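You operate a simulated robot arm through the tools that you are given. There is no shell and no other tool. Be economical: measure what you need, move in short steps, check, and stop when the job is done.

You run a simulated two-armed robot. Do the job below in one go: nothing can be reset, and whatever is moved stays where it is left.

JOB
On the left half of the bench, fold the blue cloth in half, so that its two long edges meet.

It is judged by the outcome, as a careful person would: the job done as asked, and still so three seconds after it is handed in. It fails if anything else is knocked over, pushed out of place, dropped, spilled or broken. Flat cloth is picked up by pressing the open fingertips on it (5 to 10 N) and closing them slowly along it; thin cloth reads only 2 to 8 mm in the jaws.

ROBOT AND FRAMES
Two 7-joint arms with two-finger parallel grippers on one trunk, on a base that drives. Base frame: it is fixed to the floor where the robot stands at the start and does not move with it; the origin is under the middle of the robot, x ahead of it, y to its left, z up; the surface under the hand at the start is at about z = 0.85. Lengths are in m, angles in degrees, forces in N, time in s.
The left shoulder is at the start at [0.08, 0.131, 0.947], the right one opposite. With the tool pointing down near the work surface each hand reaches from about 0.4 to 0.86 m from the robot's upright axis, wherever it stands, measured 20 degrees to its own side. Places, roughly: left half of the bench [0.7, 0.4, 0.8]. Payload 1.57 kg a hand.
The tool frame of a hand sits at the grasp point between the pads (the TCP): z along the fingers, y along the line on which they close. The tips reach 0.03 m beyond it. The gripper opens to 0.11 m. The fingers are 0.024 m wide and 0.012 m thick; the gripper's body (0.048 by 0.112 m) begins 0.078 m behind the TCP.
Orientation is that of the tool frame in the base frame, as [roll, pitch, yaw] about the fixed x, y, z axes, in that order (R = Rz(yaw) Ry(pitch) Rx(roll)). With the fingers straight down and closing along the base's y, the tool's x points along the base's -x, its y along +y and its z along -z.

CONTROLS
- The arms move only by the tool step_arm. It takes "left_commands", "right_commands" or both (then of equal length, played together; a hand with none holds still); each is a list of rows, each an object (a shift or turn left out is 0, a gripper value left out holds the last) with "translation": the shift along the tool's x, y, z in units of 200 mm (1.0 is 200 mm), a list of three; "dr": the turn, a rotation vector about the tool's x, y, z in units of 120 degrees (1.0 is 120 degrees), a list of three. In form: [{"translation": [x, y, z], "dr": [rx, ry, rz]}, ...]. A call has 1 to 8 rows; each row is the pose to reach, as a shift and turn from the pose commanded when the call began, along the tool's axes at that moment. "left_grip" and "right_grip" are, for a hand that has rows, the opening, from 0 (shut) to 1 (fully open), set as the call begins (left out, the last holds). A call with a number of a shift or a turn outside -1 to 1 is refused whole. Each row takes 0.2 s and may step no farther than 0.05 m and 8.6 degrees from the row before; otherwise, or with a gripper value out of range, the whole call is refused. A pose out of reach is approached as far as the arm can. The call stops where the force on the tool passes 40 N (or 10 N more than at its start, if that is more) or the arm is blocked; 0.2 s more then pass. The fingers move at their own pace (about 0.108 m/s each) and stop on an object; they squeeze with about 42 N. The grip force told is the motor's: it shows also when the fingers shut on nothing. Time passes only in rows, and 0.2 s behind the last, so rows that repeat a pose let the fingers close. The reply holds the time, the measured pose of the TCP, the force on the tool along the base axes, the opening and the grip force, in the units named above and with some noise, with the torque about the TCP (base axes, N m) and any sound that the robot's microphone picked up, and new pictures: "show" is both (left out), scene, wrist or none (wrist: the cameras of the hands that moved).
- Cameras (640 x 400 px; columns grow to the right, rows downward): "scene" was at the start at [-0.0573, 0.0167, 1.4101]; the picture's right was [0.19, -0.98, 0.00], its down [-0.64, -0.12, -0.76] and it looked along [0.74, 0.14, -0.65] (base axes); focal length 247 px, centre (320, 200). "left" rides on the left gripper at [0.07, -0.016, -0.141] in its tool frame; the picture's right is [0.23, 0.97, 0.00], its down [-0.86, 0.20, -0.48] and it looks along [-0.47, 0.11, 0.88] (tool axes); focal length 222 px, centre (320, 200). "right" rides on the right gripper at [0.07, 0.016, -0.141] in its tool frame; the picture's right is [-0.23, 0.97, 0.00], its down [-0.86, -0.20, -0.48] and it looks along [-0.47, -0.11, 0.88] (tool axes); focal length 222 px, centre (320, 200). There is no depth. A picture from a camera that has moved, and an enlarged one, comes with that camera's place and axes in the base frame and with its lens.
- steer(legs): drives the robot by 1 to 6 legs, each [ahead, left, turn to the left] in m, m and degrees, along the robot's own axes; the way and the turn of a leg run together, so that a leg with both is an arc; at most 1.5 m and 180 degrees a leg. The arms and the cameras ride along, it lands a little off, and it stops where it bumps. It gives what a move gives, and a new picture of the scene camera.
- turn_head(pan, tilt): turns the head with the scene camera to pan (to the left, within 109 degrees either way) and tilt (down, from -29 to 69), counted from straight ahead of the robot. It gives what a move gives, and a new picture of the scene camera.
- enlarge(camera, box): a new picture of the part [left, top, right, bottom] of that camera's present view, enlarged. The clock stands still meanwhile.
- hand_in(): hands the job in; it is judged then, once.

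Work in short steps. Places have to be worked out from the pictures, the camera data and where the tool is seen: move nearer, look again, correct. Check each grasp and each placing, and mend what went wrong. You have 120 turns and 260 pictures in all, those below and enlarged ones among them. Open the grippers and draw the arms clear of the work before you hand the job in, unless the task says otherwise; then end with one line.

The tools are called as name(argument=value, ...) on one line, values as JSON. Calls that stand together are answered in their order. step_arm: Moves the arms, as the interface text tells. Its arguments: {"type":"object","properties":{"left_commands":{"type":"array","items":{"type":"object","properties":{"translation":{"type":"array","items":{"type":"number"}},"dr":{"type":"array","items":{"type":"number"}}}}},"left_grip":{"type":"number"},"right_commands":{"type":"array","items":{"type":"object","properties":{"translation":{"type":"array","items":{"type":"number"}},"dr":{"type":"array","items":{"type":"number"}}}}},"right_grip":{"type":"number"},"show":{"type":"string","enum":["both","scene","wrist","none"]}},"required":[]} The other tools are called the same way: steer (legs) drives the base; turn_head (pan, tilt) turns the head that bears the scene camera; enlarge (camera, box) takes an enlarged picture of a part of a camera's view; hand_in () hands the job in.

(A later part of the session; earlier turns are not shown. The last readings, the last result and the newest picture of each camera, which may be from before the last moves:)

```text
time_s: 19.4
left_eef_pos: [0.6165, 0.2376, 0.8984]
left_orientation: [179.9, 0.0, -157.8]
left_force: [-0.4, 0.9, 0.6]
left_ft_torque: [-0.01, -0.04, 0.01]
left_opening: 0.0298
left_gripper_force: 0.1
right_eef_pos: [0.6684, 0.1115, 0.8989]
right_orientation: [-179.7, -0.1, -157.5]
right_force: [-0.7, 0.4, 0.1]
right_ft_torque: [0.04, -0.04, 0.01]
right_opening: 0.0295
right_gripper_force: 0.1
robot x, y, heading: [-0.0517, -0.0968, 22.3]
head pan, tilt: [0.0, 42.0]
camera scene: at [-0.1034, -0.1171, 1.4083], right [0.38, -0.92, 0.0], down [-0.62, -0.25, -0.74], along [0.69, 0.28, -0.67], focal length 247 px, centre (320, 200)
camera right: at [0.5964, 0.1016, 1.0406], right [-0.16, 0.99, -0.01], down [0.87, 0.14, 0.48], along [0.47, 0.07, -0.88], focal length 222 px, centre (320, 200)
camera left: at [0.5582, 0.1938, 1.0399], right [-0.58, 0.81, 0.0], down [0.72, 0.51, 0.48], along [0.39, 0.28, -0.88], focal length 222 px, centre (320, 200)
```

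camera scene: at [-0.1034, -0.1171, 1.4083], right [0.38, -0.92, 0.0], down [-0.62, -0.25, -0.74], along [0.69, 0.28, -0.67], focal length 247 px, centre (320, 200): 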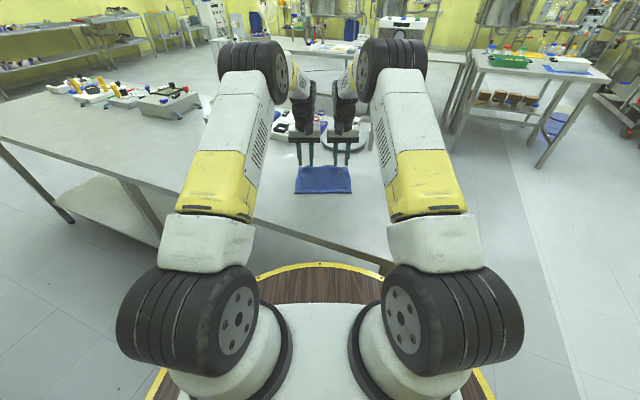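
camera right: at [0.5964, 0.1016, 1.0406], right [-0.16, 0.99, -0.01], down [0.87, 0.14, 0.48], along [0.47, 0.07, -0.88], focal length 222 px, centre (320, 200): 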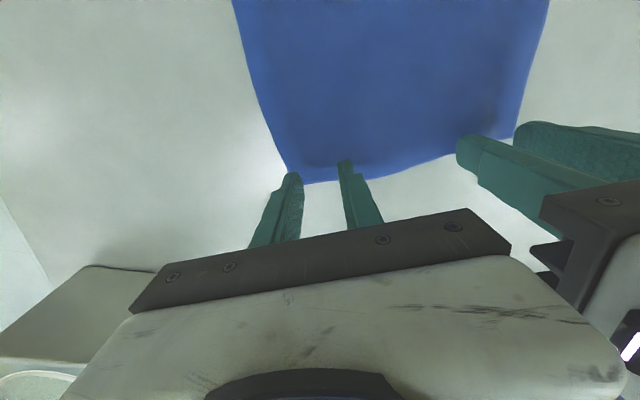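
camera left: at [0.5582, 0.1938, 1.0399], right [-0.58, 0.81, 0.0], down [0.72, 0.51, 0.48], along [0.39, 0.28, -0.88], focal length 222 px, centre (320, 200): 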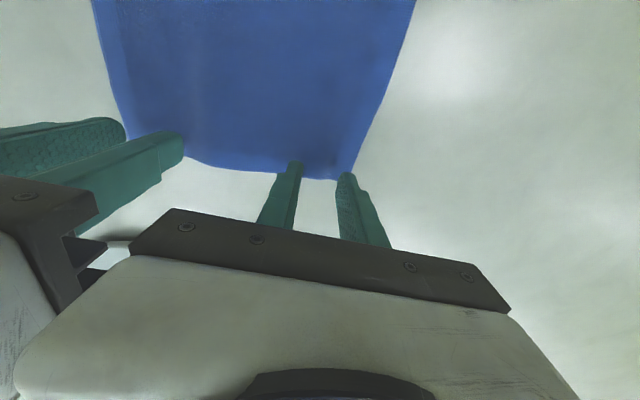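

The hands are placed symmetrically at the edge. I'll shift 4 mm back onto the cloth and lower to first contact.

step_arm(left_commands=[{"translation": [0.02, 0, 0]}, {"translation": [0.02, 0, 0.05]}, {"translation": [0.02, 0, 0.08]}, {"translation": [0.02, 0, 0.086]}], right_commands=[{"translation": [0.02, 0, 0]}, {"translation": [0.02, 0, 0.05]}, {"translation": [0.02, 0, 0.08]}, {"translation": [0.02, 0, 0.086]}], show="wrist")

```text
time_s: 20.4
left_eef_pos: [0.6112, 0.2347, 0.883]
left_orientation: [179.9, 0.2, -157.7]
left_force: [0.4, -0.9, 4.3]
left_ft_torque: [-0.02, -0.04, 0.05]
left_opening: 0.0298
left_gripper_force: 0.1
right_eef_pos: [0.6641, 0.1095, 0.8834]
right_orientation: [-179.7, -0.1, -157.5]
right_force: [-1.7, -0.5, 7.5]
right_ft_torque: [0.04, 0.03, 0.01]
right_opening: 0.0295
right_gripper_force: 0.0
robot x, y, heading: [-0.0506, -0.0949, 22.3]
head pan, tilt: [0.0, 42.0]
camera right: at [0.593, 0.0993, 1.0247], right [-0.16, 0.99, 0.0], down [0.87, 0.14, 0.48], along [0.47, 0.07, -0.88], focal length 222 px, centre (320, 200)
camera left: at [0.5534, 0.1925, 1.0248], right [-0.58, 0.81, 0.0], down [0.72, 0.51, 0.48], along [0.39, 0.28, -0.88], focal length 222 px, centre (320, 200)
```

right: 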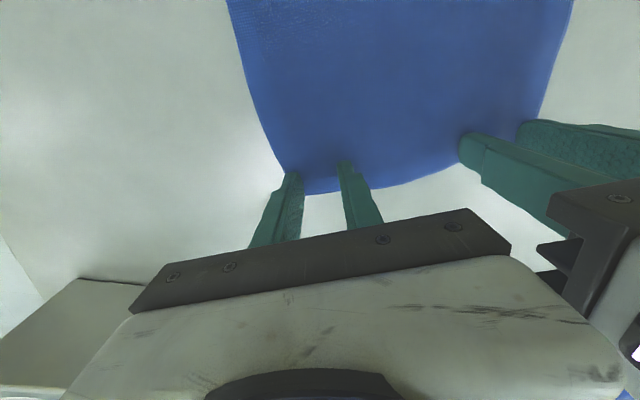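
left: 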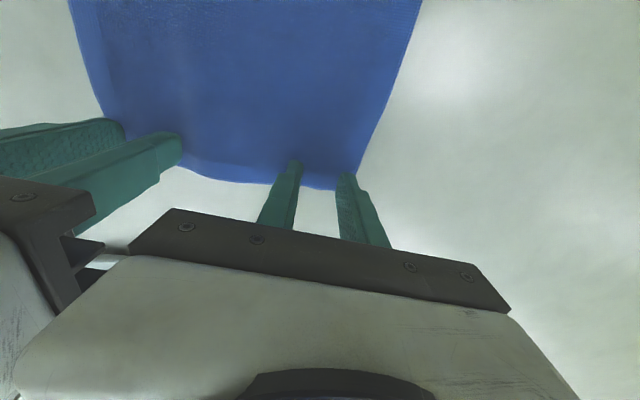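

Pressing is good (4–7 N). I'll add a touch on the left and close slowly in steps.

step_arm(left_commands=[{"translation": [0, 0, 0.003]}, {"translation": [0, 0, 0.003]}], right_commands=[{"translation": [0, 0, 0]}, {"translation": [0, 0, 0]}], left_grip=0.2, right_grip=0.2, show="none")

step_arm(left_commands=[{"translation": [0, -0.003, 0]}, {"translation": [0, -0.005, 0]}], right_commands=[{"translation": [0, 0.003, 0]}, {"translation": [0, 0.005, 0]}], left_grip=0.13, right_grip=0.13, show="none")

step_arm(left_commands=[{"translation": [0, -0.003, 0]}, {"translation": [0, -0.005, 0]}], right_commands=[{"translation": [0, 0.003, 0]}, {"translation": [0, 0.005, 0]}], left_grip=0.06, right_grip=0.06, show="none")

step_arm(left_commands=[{"translation": [0, -0.003, 0]}, {"translation": [0, -0.005, 0]}], right_commands=[{"translation": [0, 0.003, 0]}, {"translation": [0, 0.005, 0]}], left_grip=0.0, right_grip=0.0, show="wrist")

```text
time_s: 21.0
left_eef_pos: [0.6118, 0.2349, 0.8829]
left_orientation: [179.9, 0.1, -157.8]
left_force: [0.5, -0.3, 8.5]
left_ft_torque: [-0.02, -0.01, 0.02]
left_opening: 0.0215
left_gripper_force: 0.1
right_eef_pos: [0.6631, 0.1085, 0.8833]
right_orientation: [-179.6, -0.1, -157.6]
right_force: [0.3, 1.1, 10.2]
right_ft_torque: [0.04, -0.07, -0.04]
right_opening: 0.0215
right_gripper_force: 0.1
robot x, y, heading: [-0.0526, -0.0976, 22.2]
head pan, tilt: [0.0, 42.0]
```

```text
time_s: 21.6
left_eef_pos: [0.6117, 0.2351, 0.8822]
left_orientation: [180.0, 0.0, -157.6]
left_force: [0.9, -2.0, 8.9]
left_ft_torque: [-0.07, -0.03, 0.03]
left_opening: 0.0152
left_gripper_force: 0.4
right_eef_pos: [0.6633, 0.1098, 0.8836]
right_orientation: [-179.8, -0.1, -157.6]
right_force: [-3.1, 0.9, 16.6]
right_ft_torque: [0.08, 0.1, 0.04]
right_opening: 0.0151
right_gripper_force: 0.7
robot x, y, heading: [-0.0517, -0.0957, 22.2]
head pan, tilt: [0.0, 42.0]
```

```text
time_s: 22.2
left_eef_pos: [0.613, 0.2347, 0.8821]
left_orientation: [179.9, 0.1, -157.8]
left_force: [1.8, -5.4, 14.8]
left_ft_torque: [-0.31, -0.07, 0.02]
left_opening: 0.0096
left_gripper_force: 2.7
right_eef_pos: [0.6629, 0.1125, 0.8832]
right_orientation: [-179.7, -0.1, -157.7]
right_force: [-2.6, 4.0, 13.8]
right_ft_torque: [0.35, 0.15, 0.01]
right_opening: 0.0098
right_gripper_force: 2.2
robot x, y, heading: [-0.0494, -0.0969, 22.6]
head pan, tilt: [0.0, 42.0]
```

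```text
time_s: 22.8
left_eef_pos: [0.6131, 0.2328, 0.883]
left_orientation: [179.9, 0.0, -157.7]
left_force: [7.3, -10.1, 10.4]
left_ft_torque: [-0.33, -0.2, 0.06]
left_opening: 0.004
left_gripper_force: 24.6
right_eef_pos: [0.6617, 0.1131, 0.8826]
right_orientation: [-179.8, -0.1, -157.6]
right_force: [-7.2, 10.1, 15.1]
right_ft_torque: [0.33, 0.18, 0.05]
right_opening: 0.0041
right_gripper_force: 24.9
robot x, y, heading: [-0.0504, -0.0958, 22.2]
head pan, tilt: [0.0, 42.0]
camera right: at [0.5916, 0.1028, 1.0245], right [-0.16, 0.99, 0.0], down [0.87, 0.14, 0.48], along [0.47, 0.07, -0.88], focal length 222 px, centre (320, 200)
camera left: at [0.554, 0.1897, 1.0243], right [-0.58, 0.82, 0.0], down [0.72, 0.51, 0.48], along [0.39, 0.28, -0.88], focal length 222 px, centre (320, 200)
```

right: 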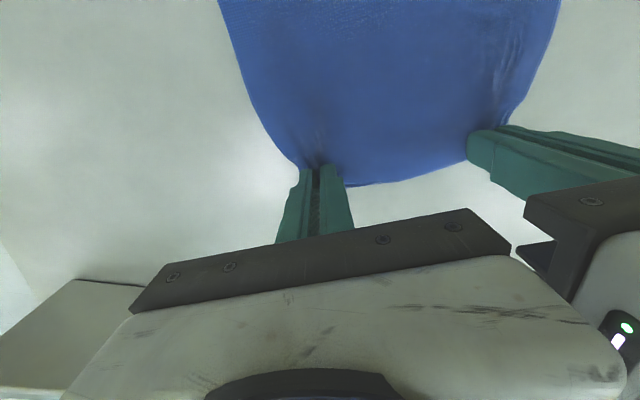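
left: 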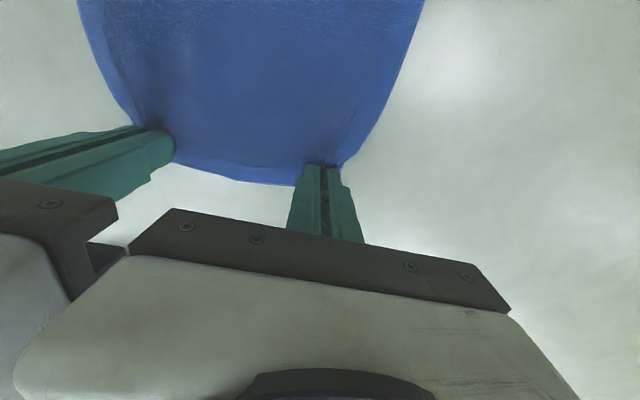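

Both jaws hold 4 mm. Now I'll follow the arc in the robot's frame with the fold line at 0.678: lift and tilt the hands to 64° while keeping about 0.06 m from the fold line.

step_arm(left_commands=[{"translation": [0.024, -0.004, -0.0405], "dr": [0, -0.0667, 0]}, {"translation": [0.0565, -0.008, -0.087], "dr": [0, -0.1333, 0]}, {"translation": [0.097, -0.01, -0.128], "dr": [0, -0.2, 0]}, {"translation": [0.144, -0.01, -0.1615], "dr": [0, -0.2667, 0]}, {"translation": [0.197, -0.01, -0.187], "dr": [0, -0.3333, 0]}], right_commands=[{"translation": [0.024, 0.004, -0.0405], "dr": [0, -0.0667, 0]}, {"translation": [0.0565, 0.008, -0.087], "dr": [0, -0.1333, 0]}, {"translation": [0.097, 0.01, -0.128], "dr": [0, -0.2, 0]}, {"translation": [0.144, 0.01, -0.1615], "dr": [0, -0.2667, 0]}, {"translation": [0.197, 0.01, -0.187], "dr": [0, -0.3333, 0]}])

```text
time_s: 24.0
left_eef_pos: [0.5792, 0.2235, 0.9277]
left_orientation: [-179.2, 40.8, -156.5]
left_force: [12.4, -30.1, 0.9]
left_ft_torque: [-0.87, -0.33, -0.54]
left_opening: 0.0051
left_gripper_force: 25.6
right_eef_pos: [0.6335, 0.0925, 0.9281]
right_orientation: [179.7, 40.7, -158.7]
right_force: [-12.8, 30.8, -0.7]
right_ft_torque: [0.83, 0.35, 0.56]
right_opening: 0.006
right_gripper_force: 25.7
robot x, y, heading: [-0.0494, -0.0941, 22.6]
head pan, tilt: [0.0, 42.0]
camera scene: at [-0.1028, -0.1168, 1.4083], right [0.38, -0.92, 0.0], down [-0.62, -0.25, -0.74], along [0.69, 0.28, -0.67], focal length 247 px, centre (320, 200)
camera right: at [0.4924, 0.0543, 0.9899], right [-0.2, 0.97, 0.15], down [0.39, -0.07, 0.92], along [0.9, 0.24, -0.36], focal length 222 px, centre (320, 200)
camera left: at [0.4508, 0.152, 0.9894], right [-0.54, 0.83, -0.16], down [0.22, 0.32, 0.92], along [0.81, 0.46, -0.36], focal length 222 px, centre (320, 200)
```

scene: 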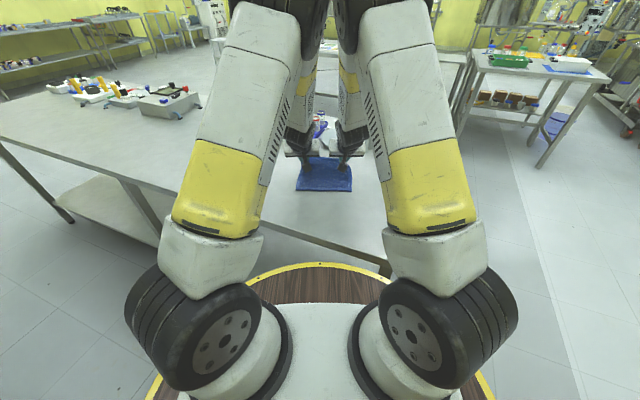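
right: 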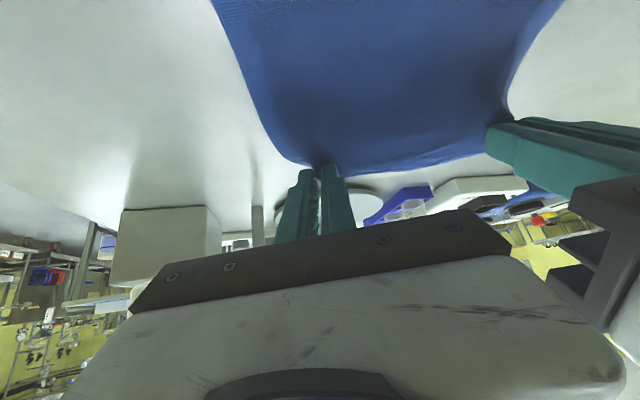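
left: 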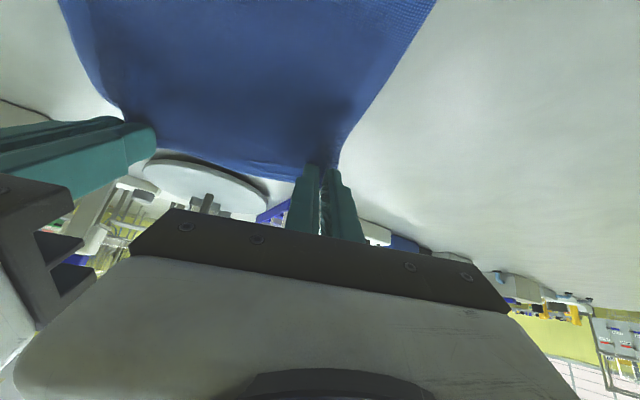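

The hands are being pushed apart (30 N): with this tilt the two elbows crowd each other in the middle. I'll yaw each hand's back outward by 24° about its pinch point to spread the arms, and see whether the force drops.

step_arm(left_commands=[{"translation": [0, 0.012, 0], "dr": [0.0429, 0, 0.0511]}, {"translation": [0, 0.024, 0], "dr": [0.0858, 0, 0.1022]}, {"translation": [0, 0.036, 0], "dr": [0.1287, 0, 0.1533]}], right_commands=[{"translation": [0, -0.012, 0], "dr": [-0.0429, 0, -0.0511]}, {"translation": [0, -0.024, 0], "dr": [-0.0858, 0, -0.1022]}, {"translation": [0, -0.036, 0], "dr": [-0.1287, 0, -0.1533]}])

```text
time_s: 24.8
left_eef_pos: [0.5747, 0.2222, 0.9192]
left_orientation: [179.8, 40.0, 177.9]
left_force: [1.3, -2.4, -0.4]
left_ft_torque: [-0.11, -0.04, 0.02]
left_opening: 0.0037
left_gripper_force: 24.6
right_eef_pos: [0.6279, 0.0943, 0.9202]
right_orientation: [-179.8, 39.8, -133.3]
right_force: [-1.6, 2.3, -0.2]
right_ft_torque: [0.08, 0.01, -0.01]
right_opening: 0.0032
right_gripper_force: 24.0
robot x, y, heading: [-0.0492, -0.0942, 22.4]
head pan, tilt: [0.0, 42.0]
camera scene: at [-0.1033, -0.117, 1.4083], right [0.38, -0.92, 0.0], down [-0.62, -0.25, -0.74], along [0.69, 0.28, -0.67], focal length 247 px, centre (320, 200)
camera right: at [0.5172, 0.0008, 0.984], right [-0.59, 0.8, 0.14], down [0.38, 0.12, 0.92], along [0.71, 0.59, -0.38], focal length 222 px, centre (320, 200)
camera left: at [0.4292, 0.2095, 0.9827], right [-0.14, 0.98, -0.14], down [0.35, 0.19, 0.92], along [0.92, 0.08, -0.37], focal length 222 px, centre (320, 200)
```

scene: 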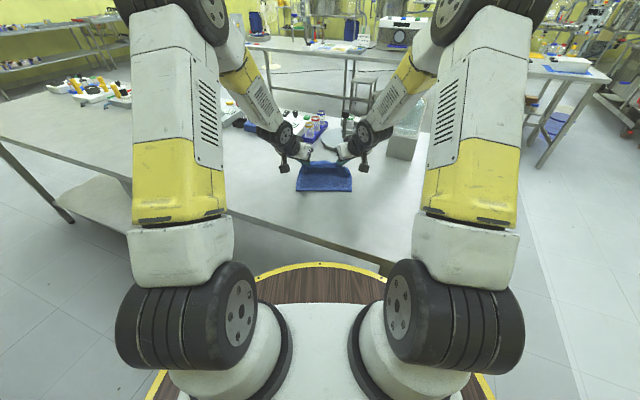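
right: 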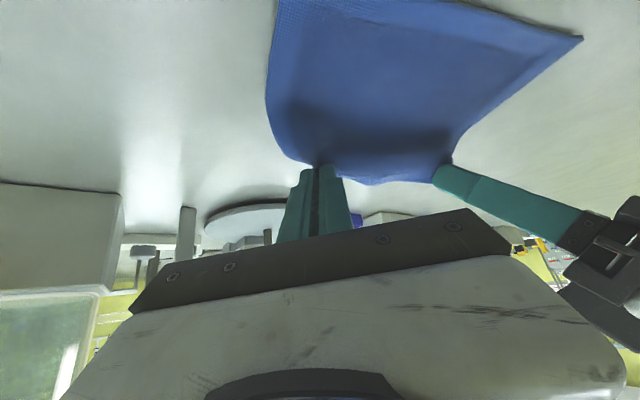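
left: 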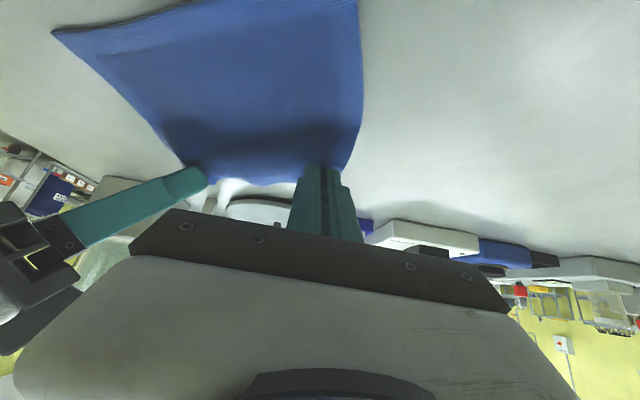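

That worked: the arms are well spread, tension is down to 3 N, and both grips hold with the pinch at (0.716, z 0.898) in the robot frame. I'll continue the arc over the fold line to (0.626, z 0.879), tilting 25° further.

step_arm(left_commands=[{"translation": [0.0235, -0.023, -0.053], "dr": [-0.0081, -0.0238, 0.0068]}, {"translation": [0.058, -0.05, -0.106], "dr": [-0.0162, -0.0476, 0.0136]}, {"translation": [0.1035, -0.0785, -0.15], "dr": [-0.0243, -0.0714, 0.0204]}, {"translation": [0.16, -0.107, -0.183], "dr": [-0.0324, -0.0952, 0.0272]}, {"translation": [0.223, -0.1345, -0.203], "dr": [-0.0405, -0.119, 0.034]}, {"translation": [0.2905, -0.159, -0.209], "dr": [-0.0486, -0.1428, 0.0408]}, {"translation": [0.36, -0.1805, -0.2015], "dr": [-0.0567, -0.1666, 0.0476]}, {"translation": [0.4275, -0.197, -0.179], "dr": [-0.0648, -0.1904, 0.0544]}], right_commands=[{"translation": [0.0235, 0.023, -0.053], "dr": [0.0081, -0.0238, -0.0068]}, {"translation": [0.058, 0.05, -0.106], "dr": [0.0162, -0.0476, -0.0136]}, {"translation": [0.1035, 0.0785, -0.15], "dr": [0.0243, -0.0714, -0.0204]}, {"translation": [0.16, 0.107, -0.183], "dr": [0.0324, -0.0952, -0.0272]}, {"translation": [0.223, 0.1345, -0.203], "dr": [0.0405, -0.119, -0.034]}, {"translation": [0.2905, 0.159, -0.209], "dr": [0.0486, -0.1428, -0.0408]}, {"translation": [0.36, 0.1805, -0.2015], "dr": [0.0567, -0.1666, -0.0476]}, {"translation": [0.4275, 0.197, -0.179], "dr": [0.0648, -0.1904, -0.0544]}])

```text
time_s: 26.6
left_eef_pos: [0.485, 0.1863, 0.8925]
left_orientation: [158.5, 61.4, 161.3]
left_force: [0.3, -3.5, -0.4]
left_ft_torque: [-0.14, -0.08, -0.11]
left_opening: 0.0035
left_gripper_force: 24.3
right_eef_pos: [0.5388, 0.0562, 0.8931]
right_orientation: [-158.6, 61.2, -116.6]
right_force: [-1.9, 3.9, 0.5]
right_ft_torque: [0.13, 0.05, 0.06]
right_opening: 0.0029
right_gripper_force: 24.5
robot x, y, heading: [-0.0489, -0.0948, 22.5]
head pan, tilt: [0.0, 42.0]
camera scene: at [-0.1034, -0.1171, 1.4083], right [0.38, -0.92, 0.0], down [-0.62, -0.25, -0.74], along [0.69, 0.28, -0.67], focal length 247 px, centre (320, 200)
camera right: at [0.4147, -0.0421, 0.8922], right [-0.62, 0.78, 0.03], down [-0.01, -0.04, 1.0], along [0.78, 0.62, 0.03], focal length 222 px, centre (320, 200)
camera left: at [0.3271, 0.1677, 0.8909], right [-0.11, 0.99, -0.03], down [-0.04, 0.03, 1.0], along [0.99, 0.11, 0.04], focal length 222 px, centre (320, 200)
```

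scene: 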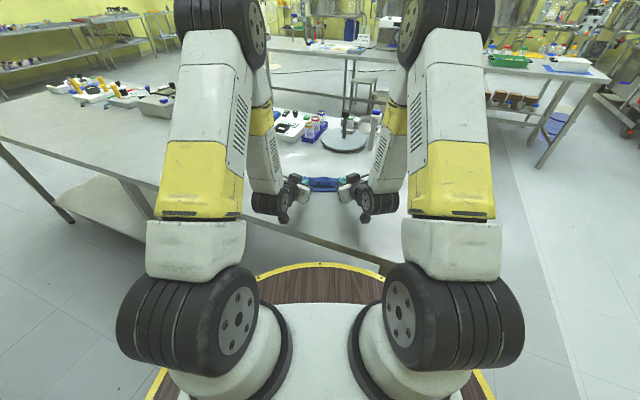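
right: 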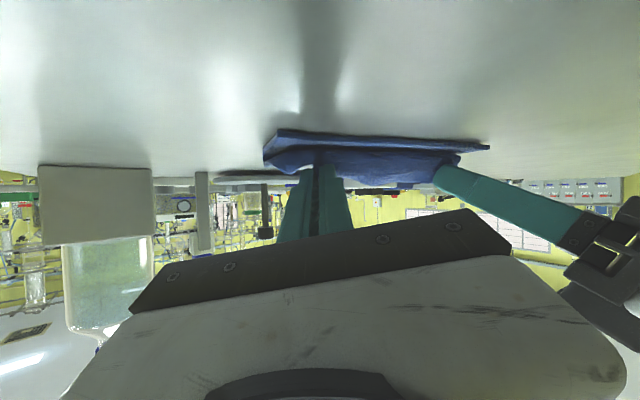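
left: 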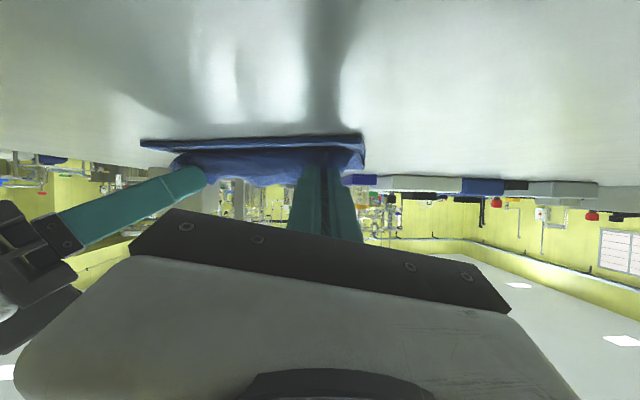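

enlarge(camera="scene", box=[265, 160, 375, 230])

enlarge(camera="right", box=[240, 110, 500, 220])

```text
5.71 times, centred on (320, 195) of scene
camera zoom: at [-0.1034, -0.1171, 1.4083], right [0.38, -0.92, 0.0], down [-0.62, -0.25, -0.74], along [0.69, 0.28, -0.67], focal length 1412 px, centre (320, 229)
```

zoom: 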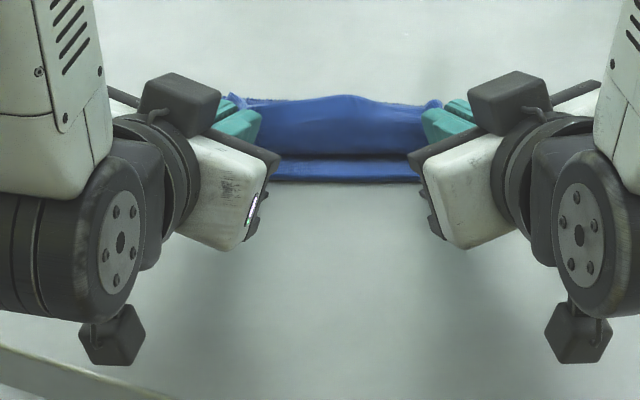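

```text
2.46 times, centred on (370, 165) of right
camera zoom: at [0.4147, -0.0421, 0.8922], right [-0.62, 0.78, 0.03], down [-0.01, -0.04, 1.0], along [0.78, 0.62, 0.03], focal length 547 px, centre (197, 286)
```

zoom: 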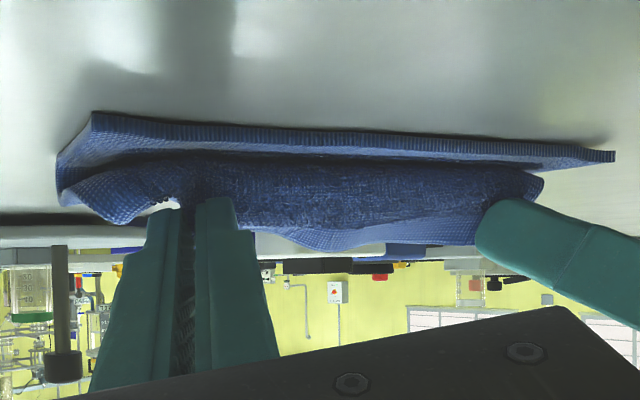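

The edge is now pointing up with both grips intact and the sheet leaning over the fold line. I'll ease 6 mm further back and 8 mm down, then open the jaws.

step_arm(left_commands=[{"translation": [0.023, -0.009, -0.004]}, {"translation": [0.046, -0.018, -0.0075]}], right_commands=[{"translation": [0.023, 0.009, -0.004]}, {"translation": [0.046, 0.018, -0.0075]}], show="none")

step_arm(left_commands=[{"translation": [0, 0, 0]}, {"translation": [0, 0, 0]}], right_commands=[{"translation": [0, 0, 0]}, {"translation": [0, 0, 0]}], left_grip=0.22, right_grip=0.22)

enlarge(camera="scene", box=[265, 160, 375, 230])

enlarge(camera="right", box=[240, 110, 500, 220])

```text
time_s: 27.2
left_eef_pos: [0.4801, 0.1848, 0.8843]
left_orientation: [158.6, 61.4, 161.3]
left_force: [2.6, -3.8, 2.2]
left_ft_torque: [-0.14, -0.1, -0.11]
left_opening: 0.0032
left_gripper_force: 24.6
right_eef_pos: [0.5346, 0.0547, 0.8859]
right_orientation: [-158.6, 61.3, -116.6]
right_force: [-2.0, 5.1, 1.7]
right_ft_torque: [0.15, 0.03, 0.08]
right_opening: 0.0032
right_gripper_force: 24.2
robot x, y, heading: [-0.0509, -0.0962, 22.4]
head pan, tilt: [0.0, 42.0]
```

```text
time_s: 27.8
left_eef_pos: [0.4794, 0.1835, 0.8832]
left_orientation: [158.7, 61.4, 161.4]
left_force: [-0.4, -0.3, 0.2]
left_ft_torque: [-0.01, 0.03, 0.01]
left_opening: 0.0241
left_gripper_force: 0.1
right_eef_pos: [0.5334, 0.0531, 0.8846]
right_orientation: [-158.6, 61.1, -116.7]
right_force: [-1.4, -0.7, 0.4]
right_ft_torque: [0.02, 0.02, 0.0]
right_opening: 0.0246
right_gripper_force: 0.1
robot x, y, heading: [-0.0516, -0.0983, 22.4]
head pan, tilt: [0.0, 42.0]
camera scene: at [-0.1031, -0.117, 1.4083], right [0.38, -0.92, 0.0], down [-0.62, -0.25, -0.74], along [0.69, 0.28, -0.67], focal length 247 px, centre (320, 200)
camera right: at [0.4095, -0.0446, 0.8845], right [-0.62, 0.78, 0.03], down [-0.01, -0.04, 1.0], along [0.78, 0.62, 0.03], focal length 222 px, centre (320, 200)
camera left: at [0.3216, 0.1657, 0.8826], right [-0.11, 0.99, -0.03], down [-0.04, 0.03, 1.0], along [0.99, 0.11, 0.04], focal length 222 px, centre (320, 200)
```

scene: 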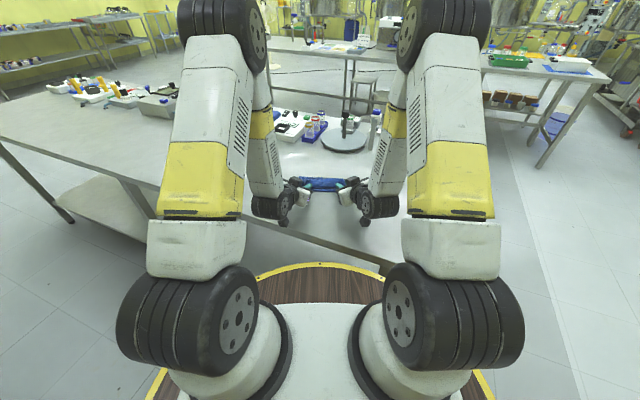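
right: 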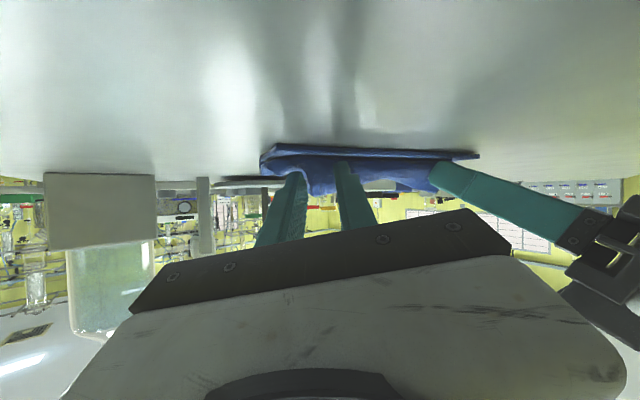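
left: 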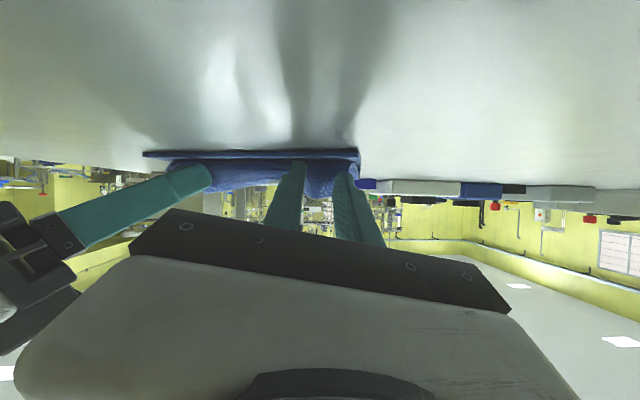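

```text
5.71 times, centred on (320, 195) of scene
camera zoom: at [-0.1031, -0.117, 1.4083], right [0.38, -0.92, 0.0], down [-0.62, -0.25, -0.74], along [0.69, 0.28, -0.67], focal length 1412 px, centre (320, 229)
```

zoom: 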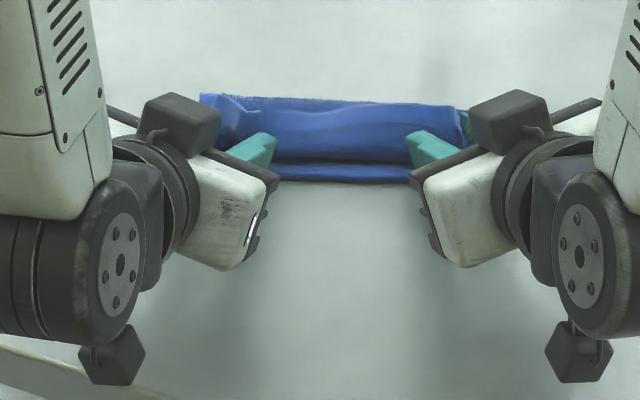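

```text
2.46 times, centred on (370, 165) of right
camera zoom: at [0.4095, -0.0446, 0.8845], right [-0.62, 0.78, 0.03], down [-0.01, -0.04, 1.0], along [0.78, 0.62, 0.03], focal length 547 px, centre (197, 286)
```

zoom: 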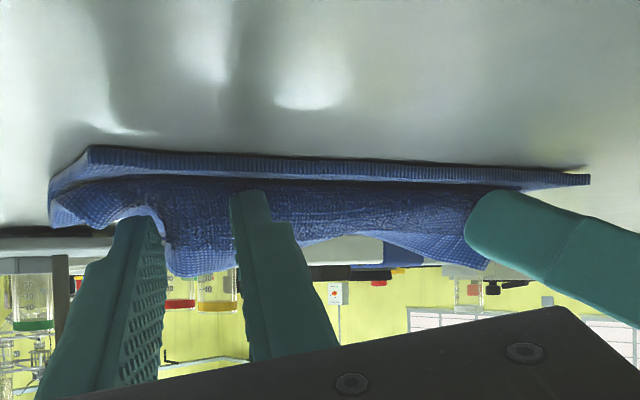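

The jaws are open and the edge still stands as a lip. I'll withdraw the fingers back and then up, and see how the flap settles.

step_arm(left_commands=[{"translation": [0.036, -0.037, -0.086]}, {"translation": [0.072, -0.074, -0.171]}, {"translation": [-0.06, -0.048, -0.238]}, {"translation": [-0.236, -0.014, -0.327]}, {"translation": [-0.412, 0.021, -0.416]}, {"translation": [-0.588, 0.055, -0.506]}], right_commands=[{"translation": [0.036, 0.037, -0.086]}, {"translation": [0.072, 0.074, -0.171]}, {"translation": [-0.06, 0.048, -0.238]}, {"translation": [-0.236, 0.014, -0.327]}, {"translation": [-0.412, -0.021, -0.416]}, {"translation": [-0.588, -0.055, -0.506]}], show="scene")

enlarge(camera="scene", box=[265, 160, 375, 230])

enlarge(camera="right", box=[220, 0, 580, 200])

```text
time_s: 29.2
left_eef_pos: [0.4558, 0.1723, 1.035]
left_orientation: [158.9, 61.3, 161.6]
left_force: [0.0, 0.2, -0.8]
left_ft_torque: [-0.02, -0.01, -0.02]
left_opening: 0.0242
left_gripper_force: 0.0
left hand out of reach, approached as far as the arm can: row 3, 4, 5, 6
right_eef_pos: [0.5106, 0.0462, 1.0377]
right_orientation: [-158.9, 61.0, -116.9]
right_force: [0.3, -0.1, -0.2]
right_ft_torque: [0.0, 0.01, 0.0]
right_opening: 0.0241
right_gripper_force: 0.1
right hand out of reach, approached as far as the arm can: row 3, 4, 5, 6
robot x, y, heading: [-0.0492, -0.0987, 22.2]
head pan, tilt: [0.0, 42.0]
camera scene: at [-0.1022, -0.1166, 1.4084], right [0.38, -0.92, 0.0], down [-0.62, -0.25, -0.74], along [0.69, 0.28, -0.67], focal length 247 px, centre (320, 200)
```

scene: 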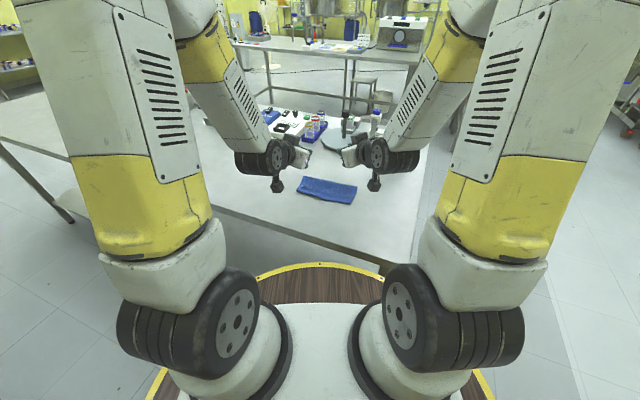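

```text
5.71 times, centred on (320, 195) of scene
camera zoom: at [-0.1022, -0.1166, 1.4084], right [0.38, -0.92, 0.0], down [-0.62, -0.25, -0.74], along [0.69, 0.28, -0.67], focal length 1412 px, centre (320, 229)
```

zoom: 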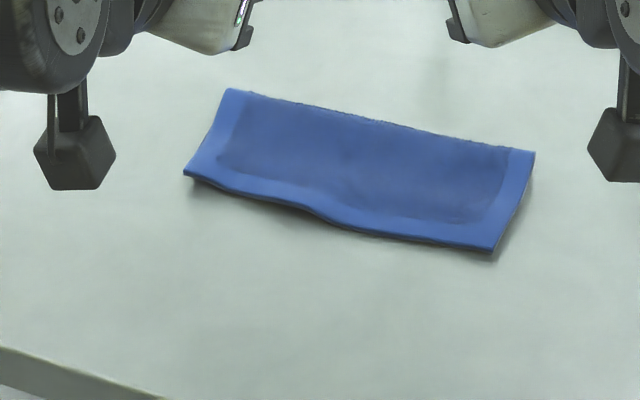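

```text
1.78 times, centred on (400, 100) of right
camera zoom: at [0.3857, -0.053, 1.0383], right [-0.62, 0.78, 0.03], down [-0.01, -0.04, 1.0], along [0.78, 0.62, 0.03], focal length 395 px, centre (178, 378)
```

zoom: 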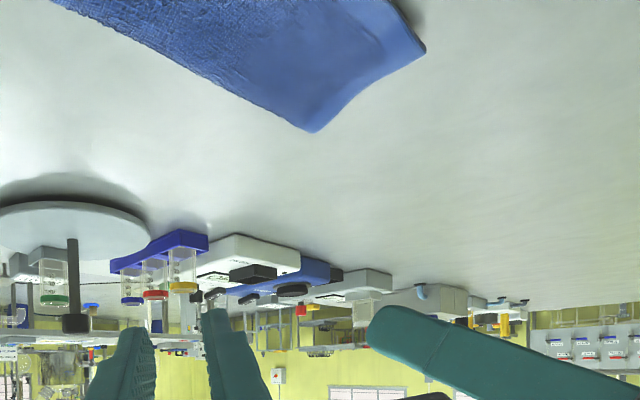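

The flap fell over by itself and the cloth looks folded. I need a clear view of how well the long edges meet, so I'll spread and untilt the hands for wrist-camera views.

step_arm(left_commands=[{"translation": [-0.01, 0.075, -0.036], "dr": [0.0162, 0.0476, -0.0136]}, {"translation": [-0.02, 0.15, -0.072], "dr": [0.0324, 0.0952, -0.0272]}, {"translation": [-0.03, 0.225, -0.108], "dr": [0.0486, 0.1428, -0.0408]}, {"translation": [-0.038, 0.3, -0.145], "dr": [0.0648, 0.1904, -0.0544]}], right_commands=[{"translation": [-0.01, -0.075, -0.036], "dr": [-0.0162, 0.0476, 0.0136]}, {"translation": [-0.02, -0.15, -0.072], "dr": [-0.0324, 0.0952, 0.0272]}, {"translation": [-0.03, -0.225, -0.108], "dr": [-0.0486, 0.1428, 0.0408]}, {"translation": [-0.038, -0.3, -0.145], "dr": [-0.0648, 0.1904, 0.0544]}], show="wrist")

enlarge(camera="scene", box=[285, 170, 365, 210])

```text
time_s: 30.2
left_eef_pos: [0.4385, 0.2109, 1.0656]
left_orientation: [178.4, 45.0, 176.4]
left_force: [0.3, 0.4, 0.2]
left_ft_torque: [0.0, 0.04, 0.03]
left_opening: 0.024
left_gripper_force: 0.1
left hand out of reach, approached as far as the arm can: row 4
right_eef_pos: [0.5206, 0.0081, 1.0616]
right_orientation: [-178.8, 45.0, -131.4]
right_force: [0.1, -0.3, 0.3]
right_ft_torque: [-0.02, 0.0, 0.01]
right_opening: 0.0241
right_gripper_force: 0.1
right hand out of reach, approached as far as the arm can: row 3, 4
robot x, y, heading: [-0.0497, -0.0981, 22.0]
head pan, tilt: [0.0, 42.0]
camera right: at [0.4086, -0.0901, 1.1123], right [-0.61, 0.78, 0.15], down [0.32, 0.07, 0.95], along [0.72, 0.63, -0.29], focal length 222 px, centre (320, 200)
camera left: at [0.2879, 0.1996, 1.115], right [-0.12, 0.98, -0.14], down [0.28, 0.17, 0.95], along [0.95, 0.07, -0.29], focal length 222 px, centre (320, 200)
```

right: 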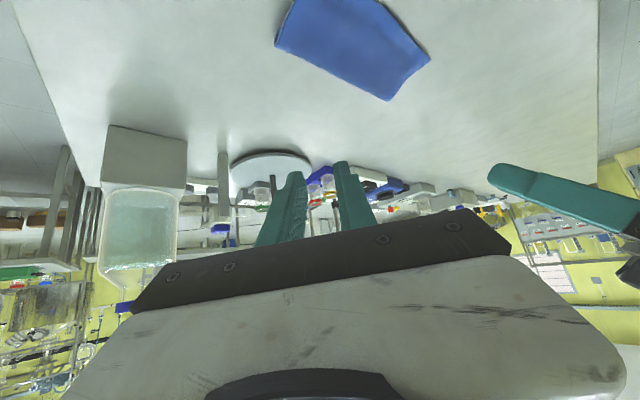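
left: 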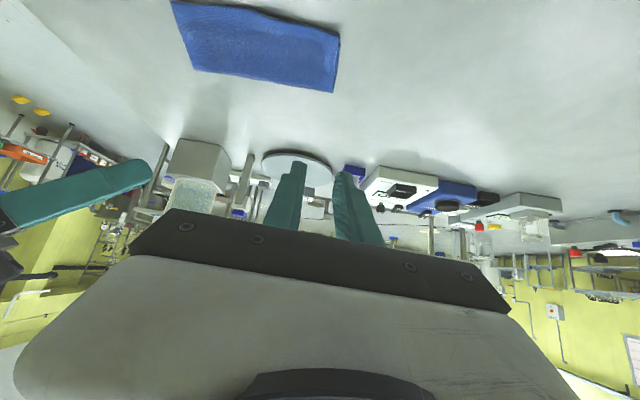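

```text
8.00 times, centred on (325, 190) of scene
camera zoom: at [-0.1032, -0.117, 1.4083], right [0.38, -0.92, 0.0], down [-0.62, -0.25, -0.74], along [0.69, 0.28, -0.67], focal length 1976 px, centre (280, 280)
```

zoom: 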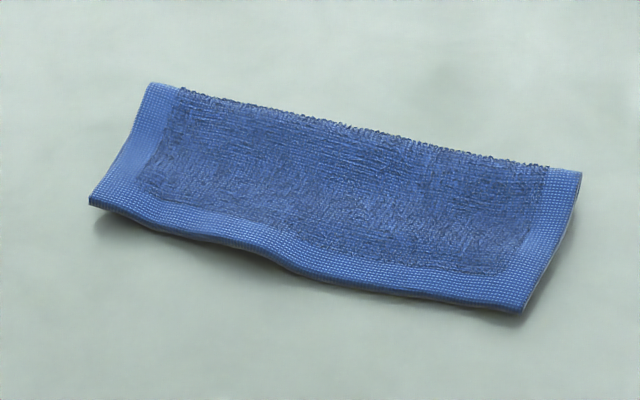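

It looks well folded from above. I'll check the near edges from the wrist cameras for overhang or mismatch.

enlarge(camera="left", box=[150, 0, 360, 110])

enlarge(camera="right", box=[260, 0, 450, 110])

```text
3.05 times, centred on (255, 55) of left
camera zoom: at [0.2879, 0.1996, 1.115], right [-0.12, 0.98, -0.14], down [0.28, 0.17, 0.95], along [0.95, 0.07, -0.29], focal length 677 px, centre (518, 642)
```

zoom: 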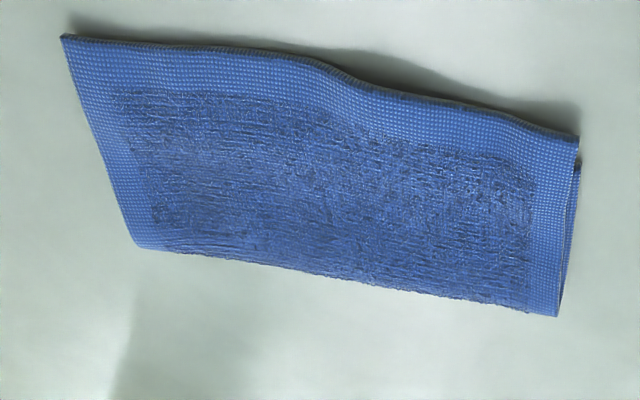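

```text
3.37 times, centred on (355, 55) of right
camera zoom: at [0.4086, -0.0901, 1.1123], right [-0.61, 0.78, 0.15], down [0.32, 0.07, 0.95], along [0.72, 0.63, -0.29], focal length 748 px, centre (202, 688)
```

zoom: 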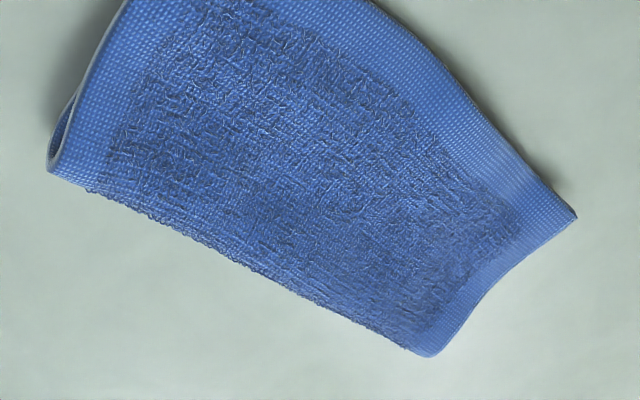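

From the left end, the upper layer's edge seems to overhang the lower one by 1–2 cm. I'll bring the left wrist camera lower and to the side for a proper look.

step_arm(left_commands=[{"translation": [0.171, 0.037, 0.093], "dr": [-0.016, -0.047, 0.0136]}, {"translation": [0.342, 0.074, 0.186], "dr": [-0.032, -0.095, 0.0272]}, {"translation": [0.513, 0.11, 0.279], "dr": [-0.0486, -0.143, 0.0408]}, {"translation": [0.684, 0.147, 0.3725], "dr": [-0.0648, -0.1904, 0.0544]}], show="wrist")

```text
time_s: 31.2
left_eef_pos: [0.4088, 0.2584, 0.9097]
left_orientation: [152.6, 65.6, 155.2]
left_force: [-0.1, 0.2, 0.3]
left_ft_torque: [0.02, 0.04, 0.02]
left_opening: 0.0243
left_gripper_force: 0.0
left hand out of reach, approached as far as the arm can: row 3, 4
right_eef_pos: [0.5209, 0.0093, 1.0619]
right_orientation: [-178.9, 45.1, -131.5]
right_force: [-0.3, -0.6, 1.1]
right_ft_torque: [0.01, -0.02, 0.02]
right_opening: 0.0242
right_gripper_force: 0.0
robot x, y, heading: [-0.0512, -0.0944, 22.4]
head pan, tilt: [0.0, 42.0]
camera left: at [0.2515, 0.2418, 0.8958], right [-0.09, 1.0, -0.02], down [-0.13, 0.01, 0.99], along [0.99, 0.09, 0.12], focal length 222 px, centre (320, 200)
```

left: 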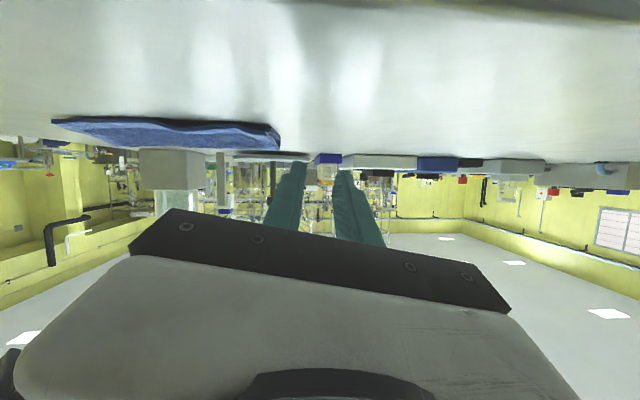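

enlarge(camera="left", box=[40, 90, 300, 180])

enlarge(camera="left", box=[210, 105, 300, 160])

```text
2.46 times, centred on (170, 135) of left
camera zoom: at [0.2515, 0.2418, 0.8958], right [-0.09, 1.0, -0.02], down [-0.13, 0.01, 0.99], along [0.99, 0.09, 0.12], focal length 547 px, centre (689, 360)
```

zoom: 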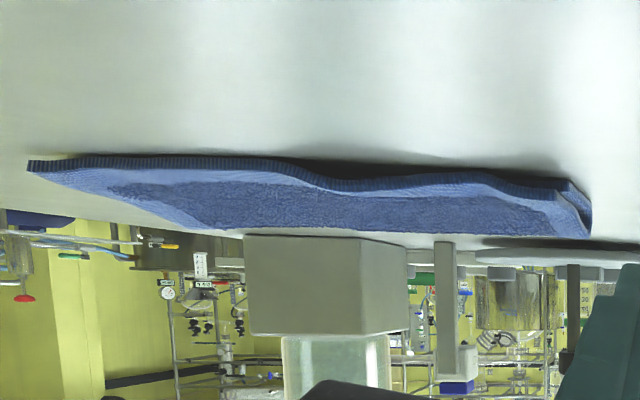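

```text
7.11 times, centred on (255, 132) of left
camera zoom: at [0.2515, 0.2418, 0.8958], right [-0.09, 1.0, -0.02], down [-0.13, 0.01, 0.99], along [0.99, 0.09, 0.12], focal length 1580 px, centre (782, 680)
```

zoom: 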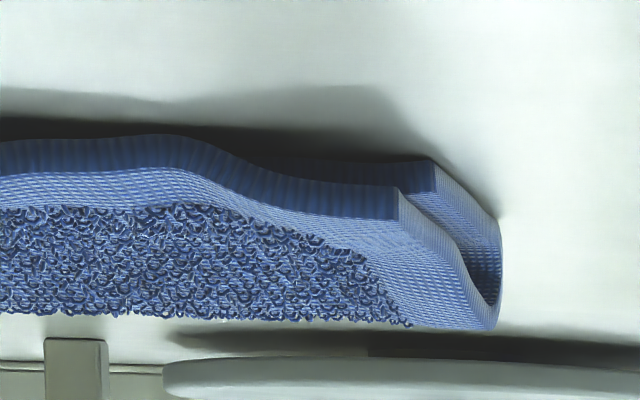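

The upper edge overhangs the lower by roughly 1 cm at the left and about 2 cm at the right. The cloth also turned about 20° and now lies along the base axes. I'll correct this by pinching the upper edge again and shifting it. First I raise the left hand and bring the right hand vertical.

step_arm(left_commands=[{"translation": [-0.116, 0.028, -0.042], "dr": [0.0108, 0.0317, -0.0091]}, {"translation": [-0.232, 0.055, -0.083], "dr": [0.0216, 0.0635, -0.0181]}, {"translation": [-0.348, 0.083, -0.125], "dr": [0.0324, 0.0952, -0.0272]}, {"translation": [-0.463, 0.111, -0.166], "dr": [0.0432, 0.127, -0.0363]}, {"translation": [-0.579, 0.138, -0.208], "dr": [0.054, 0.1587, -0.0453]}, {"translation": [-0.695, 0.166, -0.249], "dr": [0.0648, 0.1904, -0.0544]}], right_commands=[{"dr": [0, 0.0625, 0]}, {"dr": [0, 0.125, 0]}, {"dr": [0, 0.1875, 0]}, {"dr": [0, 0.25, 0]}, {"dr": [0, 0.3125, 0]}, {"dr": [0, 0.375, 0]}], show="none")

```text
time_s: 32.6
left_eef_pos: [0.4144, 0.262, 1.0613]
left_orientation: [178.2, 44.9, 176.4]
left_force: [0.2, -1.0, -0.4]
left_ft_torque: [0.03, 0.0, 0.02]
left_opening: 0.0242
left_gripper_force: 0.1
right_eef_pos: [0.5214, 0.0075, 1.0621]
right_orientation: [-179.3, 0.0, -132.4]
right_force: [0.6, -0.8, 0.5]
right_ft_torque: [0.01, -0.01, -0.01]
right_opening: 0.0242
right_gripper_force: 0.0
right hand out of reach, approached as far as the arm can: row 1
robot x, y, heading: [-0.0515, -0.0963, 22.5]
head pan, tilt: [0.0, 42.0]
```

step_arm(left_commands=[{"dr": [0, 0.0625, 0]}, {"dr": [0, 0.125, 0]}, {"dr": [0, 0.1875, 0]}, {"dr": [0, 0.25, 0]}, {"dr": [0, 0.3125, 0]}, {"dr": [0, 0.374, 0]}], right_commands=[{"dr": [0, 0, 0.0633]}, {"dr": [0, 0, 0.1267]}, {"dr": [0, 0, 0.19]}, {"dr": [0, 0, 0.2533]}, {"dr": [0, 0, 0.3167]}, {"dr": [0, 0, 0.38]}], show="both")

enlarge(camera="right", box=[300, 0, 640, 200])

```text
time_s: 34.2
left_eef_pos: [0.4069, 0.2864, 1.0853]
left_orientation: [-179.7, 3.7, -179.4]
left_force: [0.0, 0.5, 0.1]
left_ft_torque: [-0.03, -0.04, 0.01]
left_opening: 0.0243
left_gripper_force: 0.0
left hand out of reach, approached as far as the arm can: row 1
right_eef_pos: [0.5448, -0.04, 1.0611]
right_orientation: [179.6, 0.0, 175.7]
right_force: [0.2, -0.2, 0.0]
right_ft_torque: [0.0, 0.02, -0.01]
right_opening: 0.024
right_gripper_force: 0.1
robot x, y, heading: [-0.0526, -0.0992, 22.3]
head pan, tilt: [0.0, 42.0]
stopped in row 6 (left hand): the arm was blocked; the commanded pose is now the measured one
camera scene: at [-0.103, -0.117, 1.4083], right [0.38, -0.92, 0.0], down [-0.62, -0.25, -0.74], along [0.69, 0.28, -0.67], focal length 247 px, centre (320, 200)
camera right: at [0.4754, -0.0191, 1.2019], right [0.3, 0.95, 0.01], down [0.84, -0.27, 0.48], along [0.46, -0.14, -0.88], focal length 222 px, centre (320, 200)
camera left: at [0.3276, 0.2684, 1.2218], right [-0.24, 0.97, -0.02], down [0.82, 0.21, 0.53], along [0.52, 0.11, -0.85], focal length 222 px, centre (320, 200)
```

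scene: 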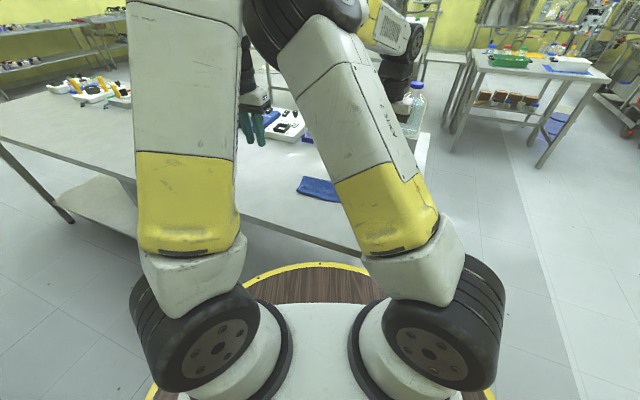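
right: 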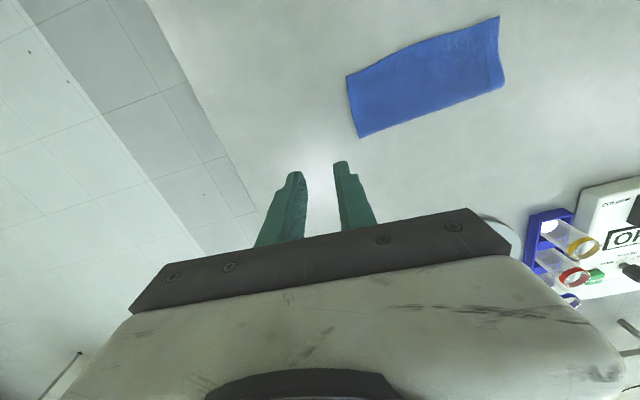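
left: 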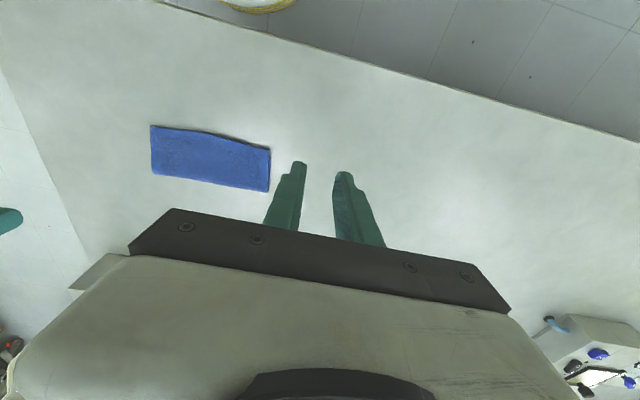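

```text
1.88 times, centred on (470, 100) of right
camera zoom: at [0.4754, -0.0191, 1.2019], right [0.3, 0.95, 0.01], down [0.84, -0.27, 0.48], along [0.46, -0.14, -0.88], focal length 418 px, centre (38, 388)
```

zoom: 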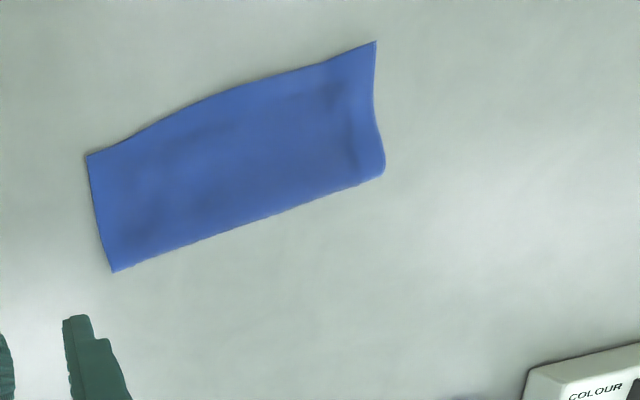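

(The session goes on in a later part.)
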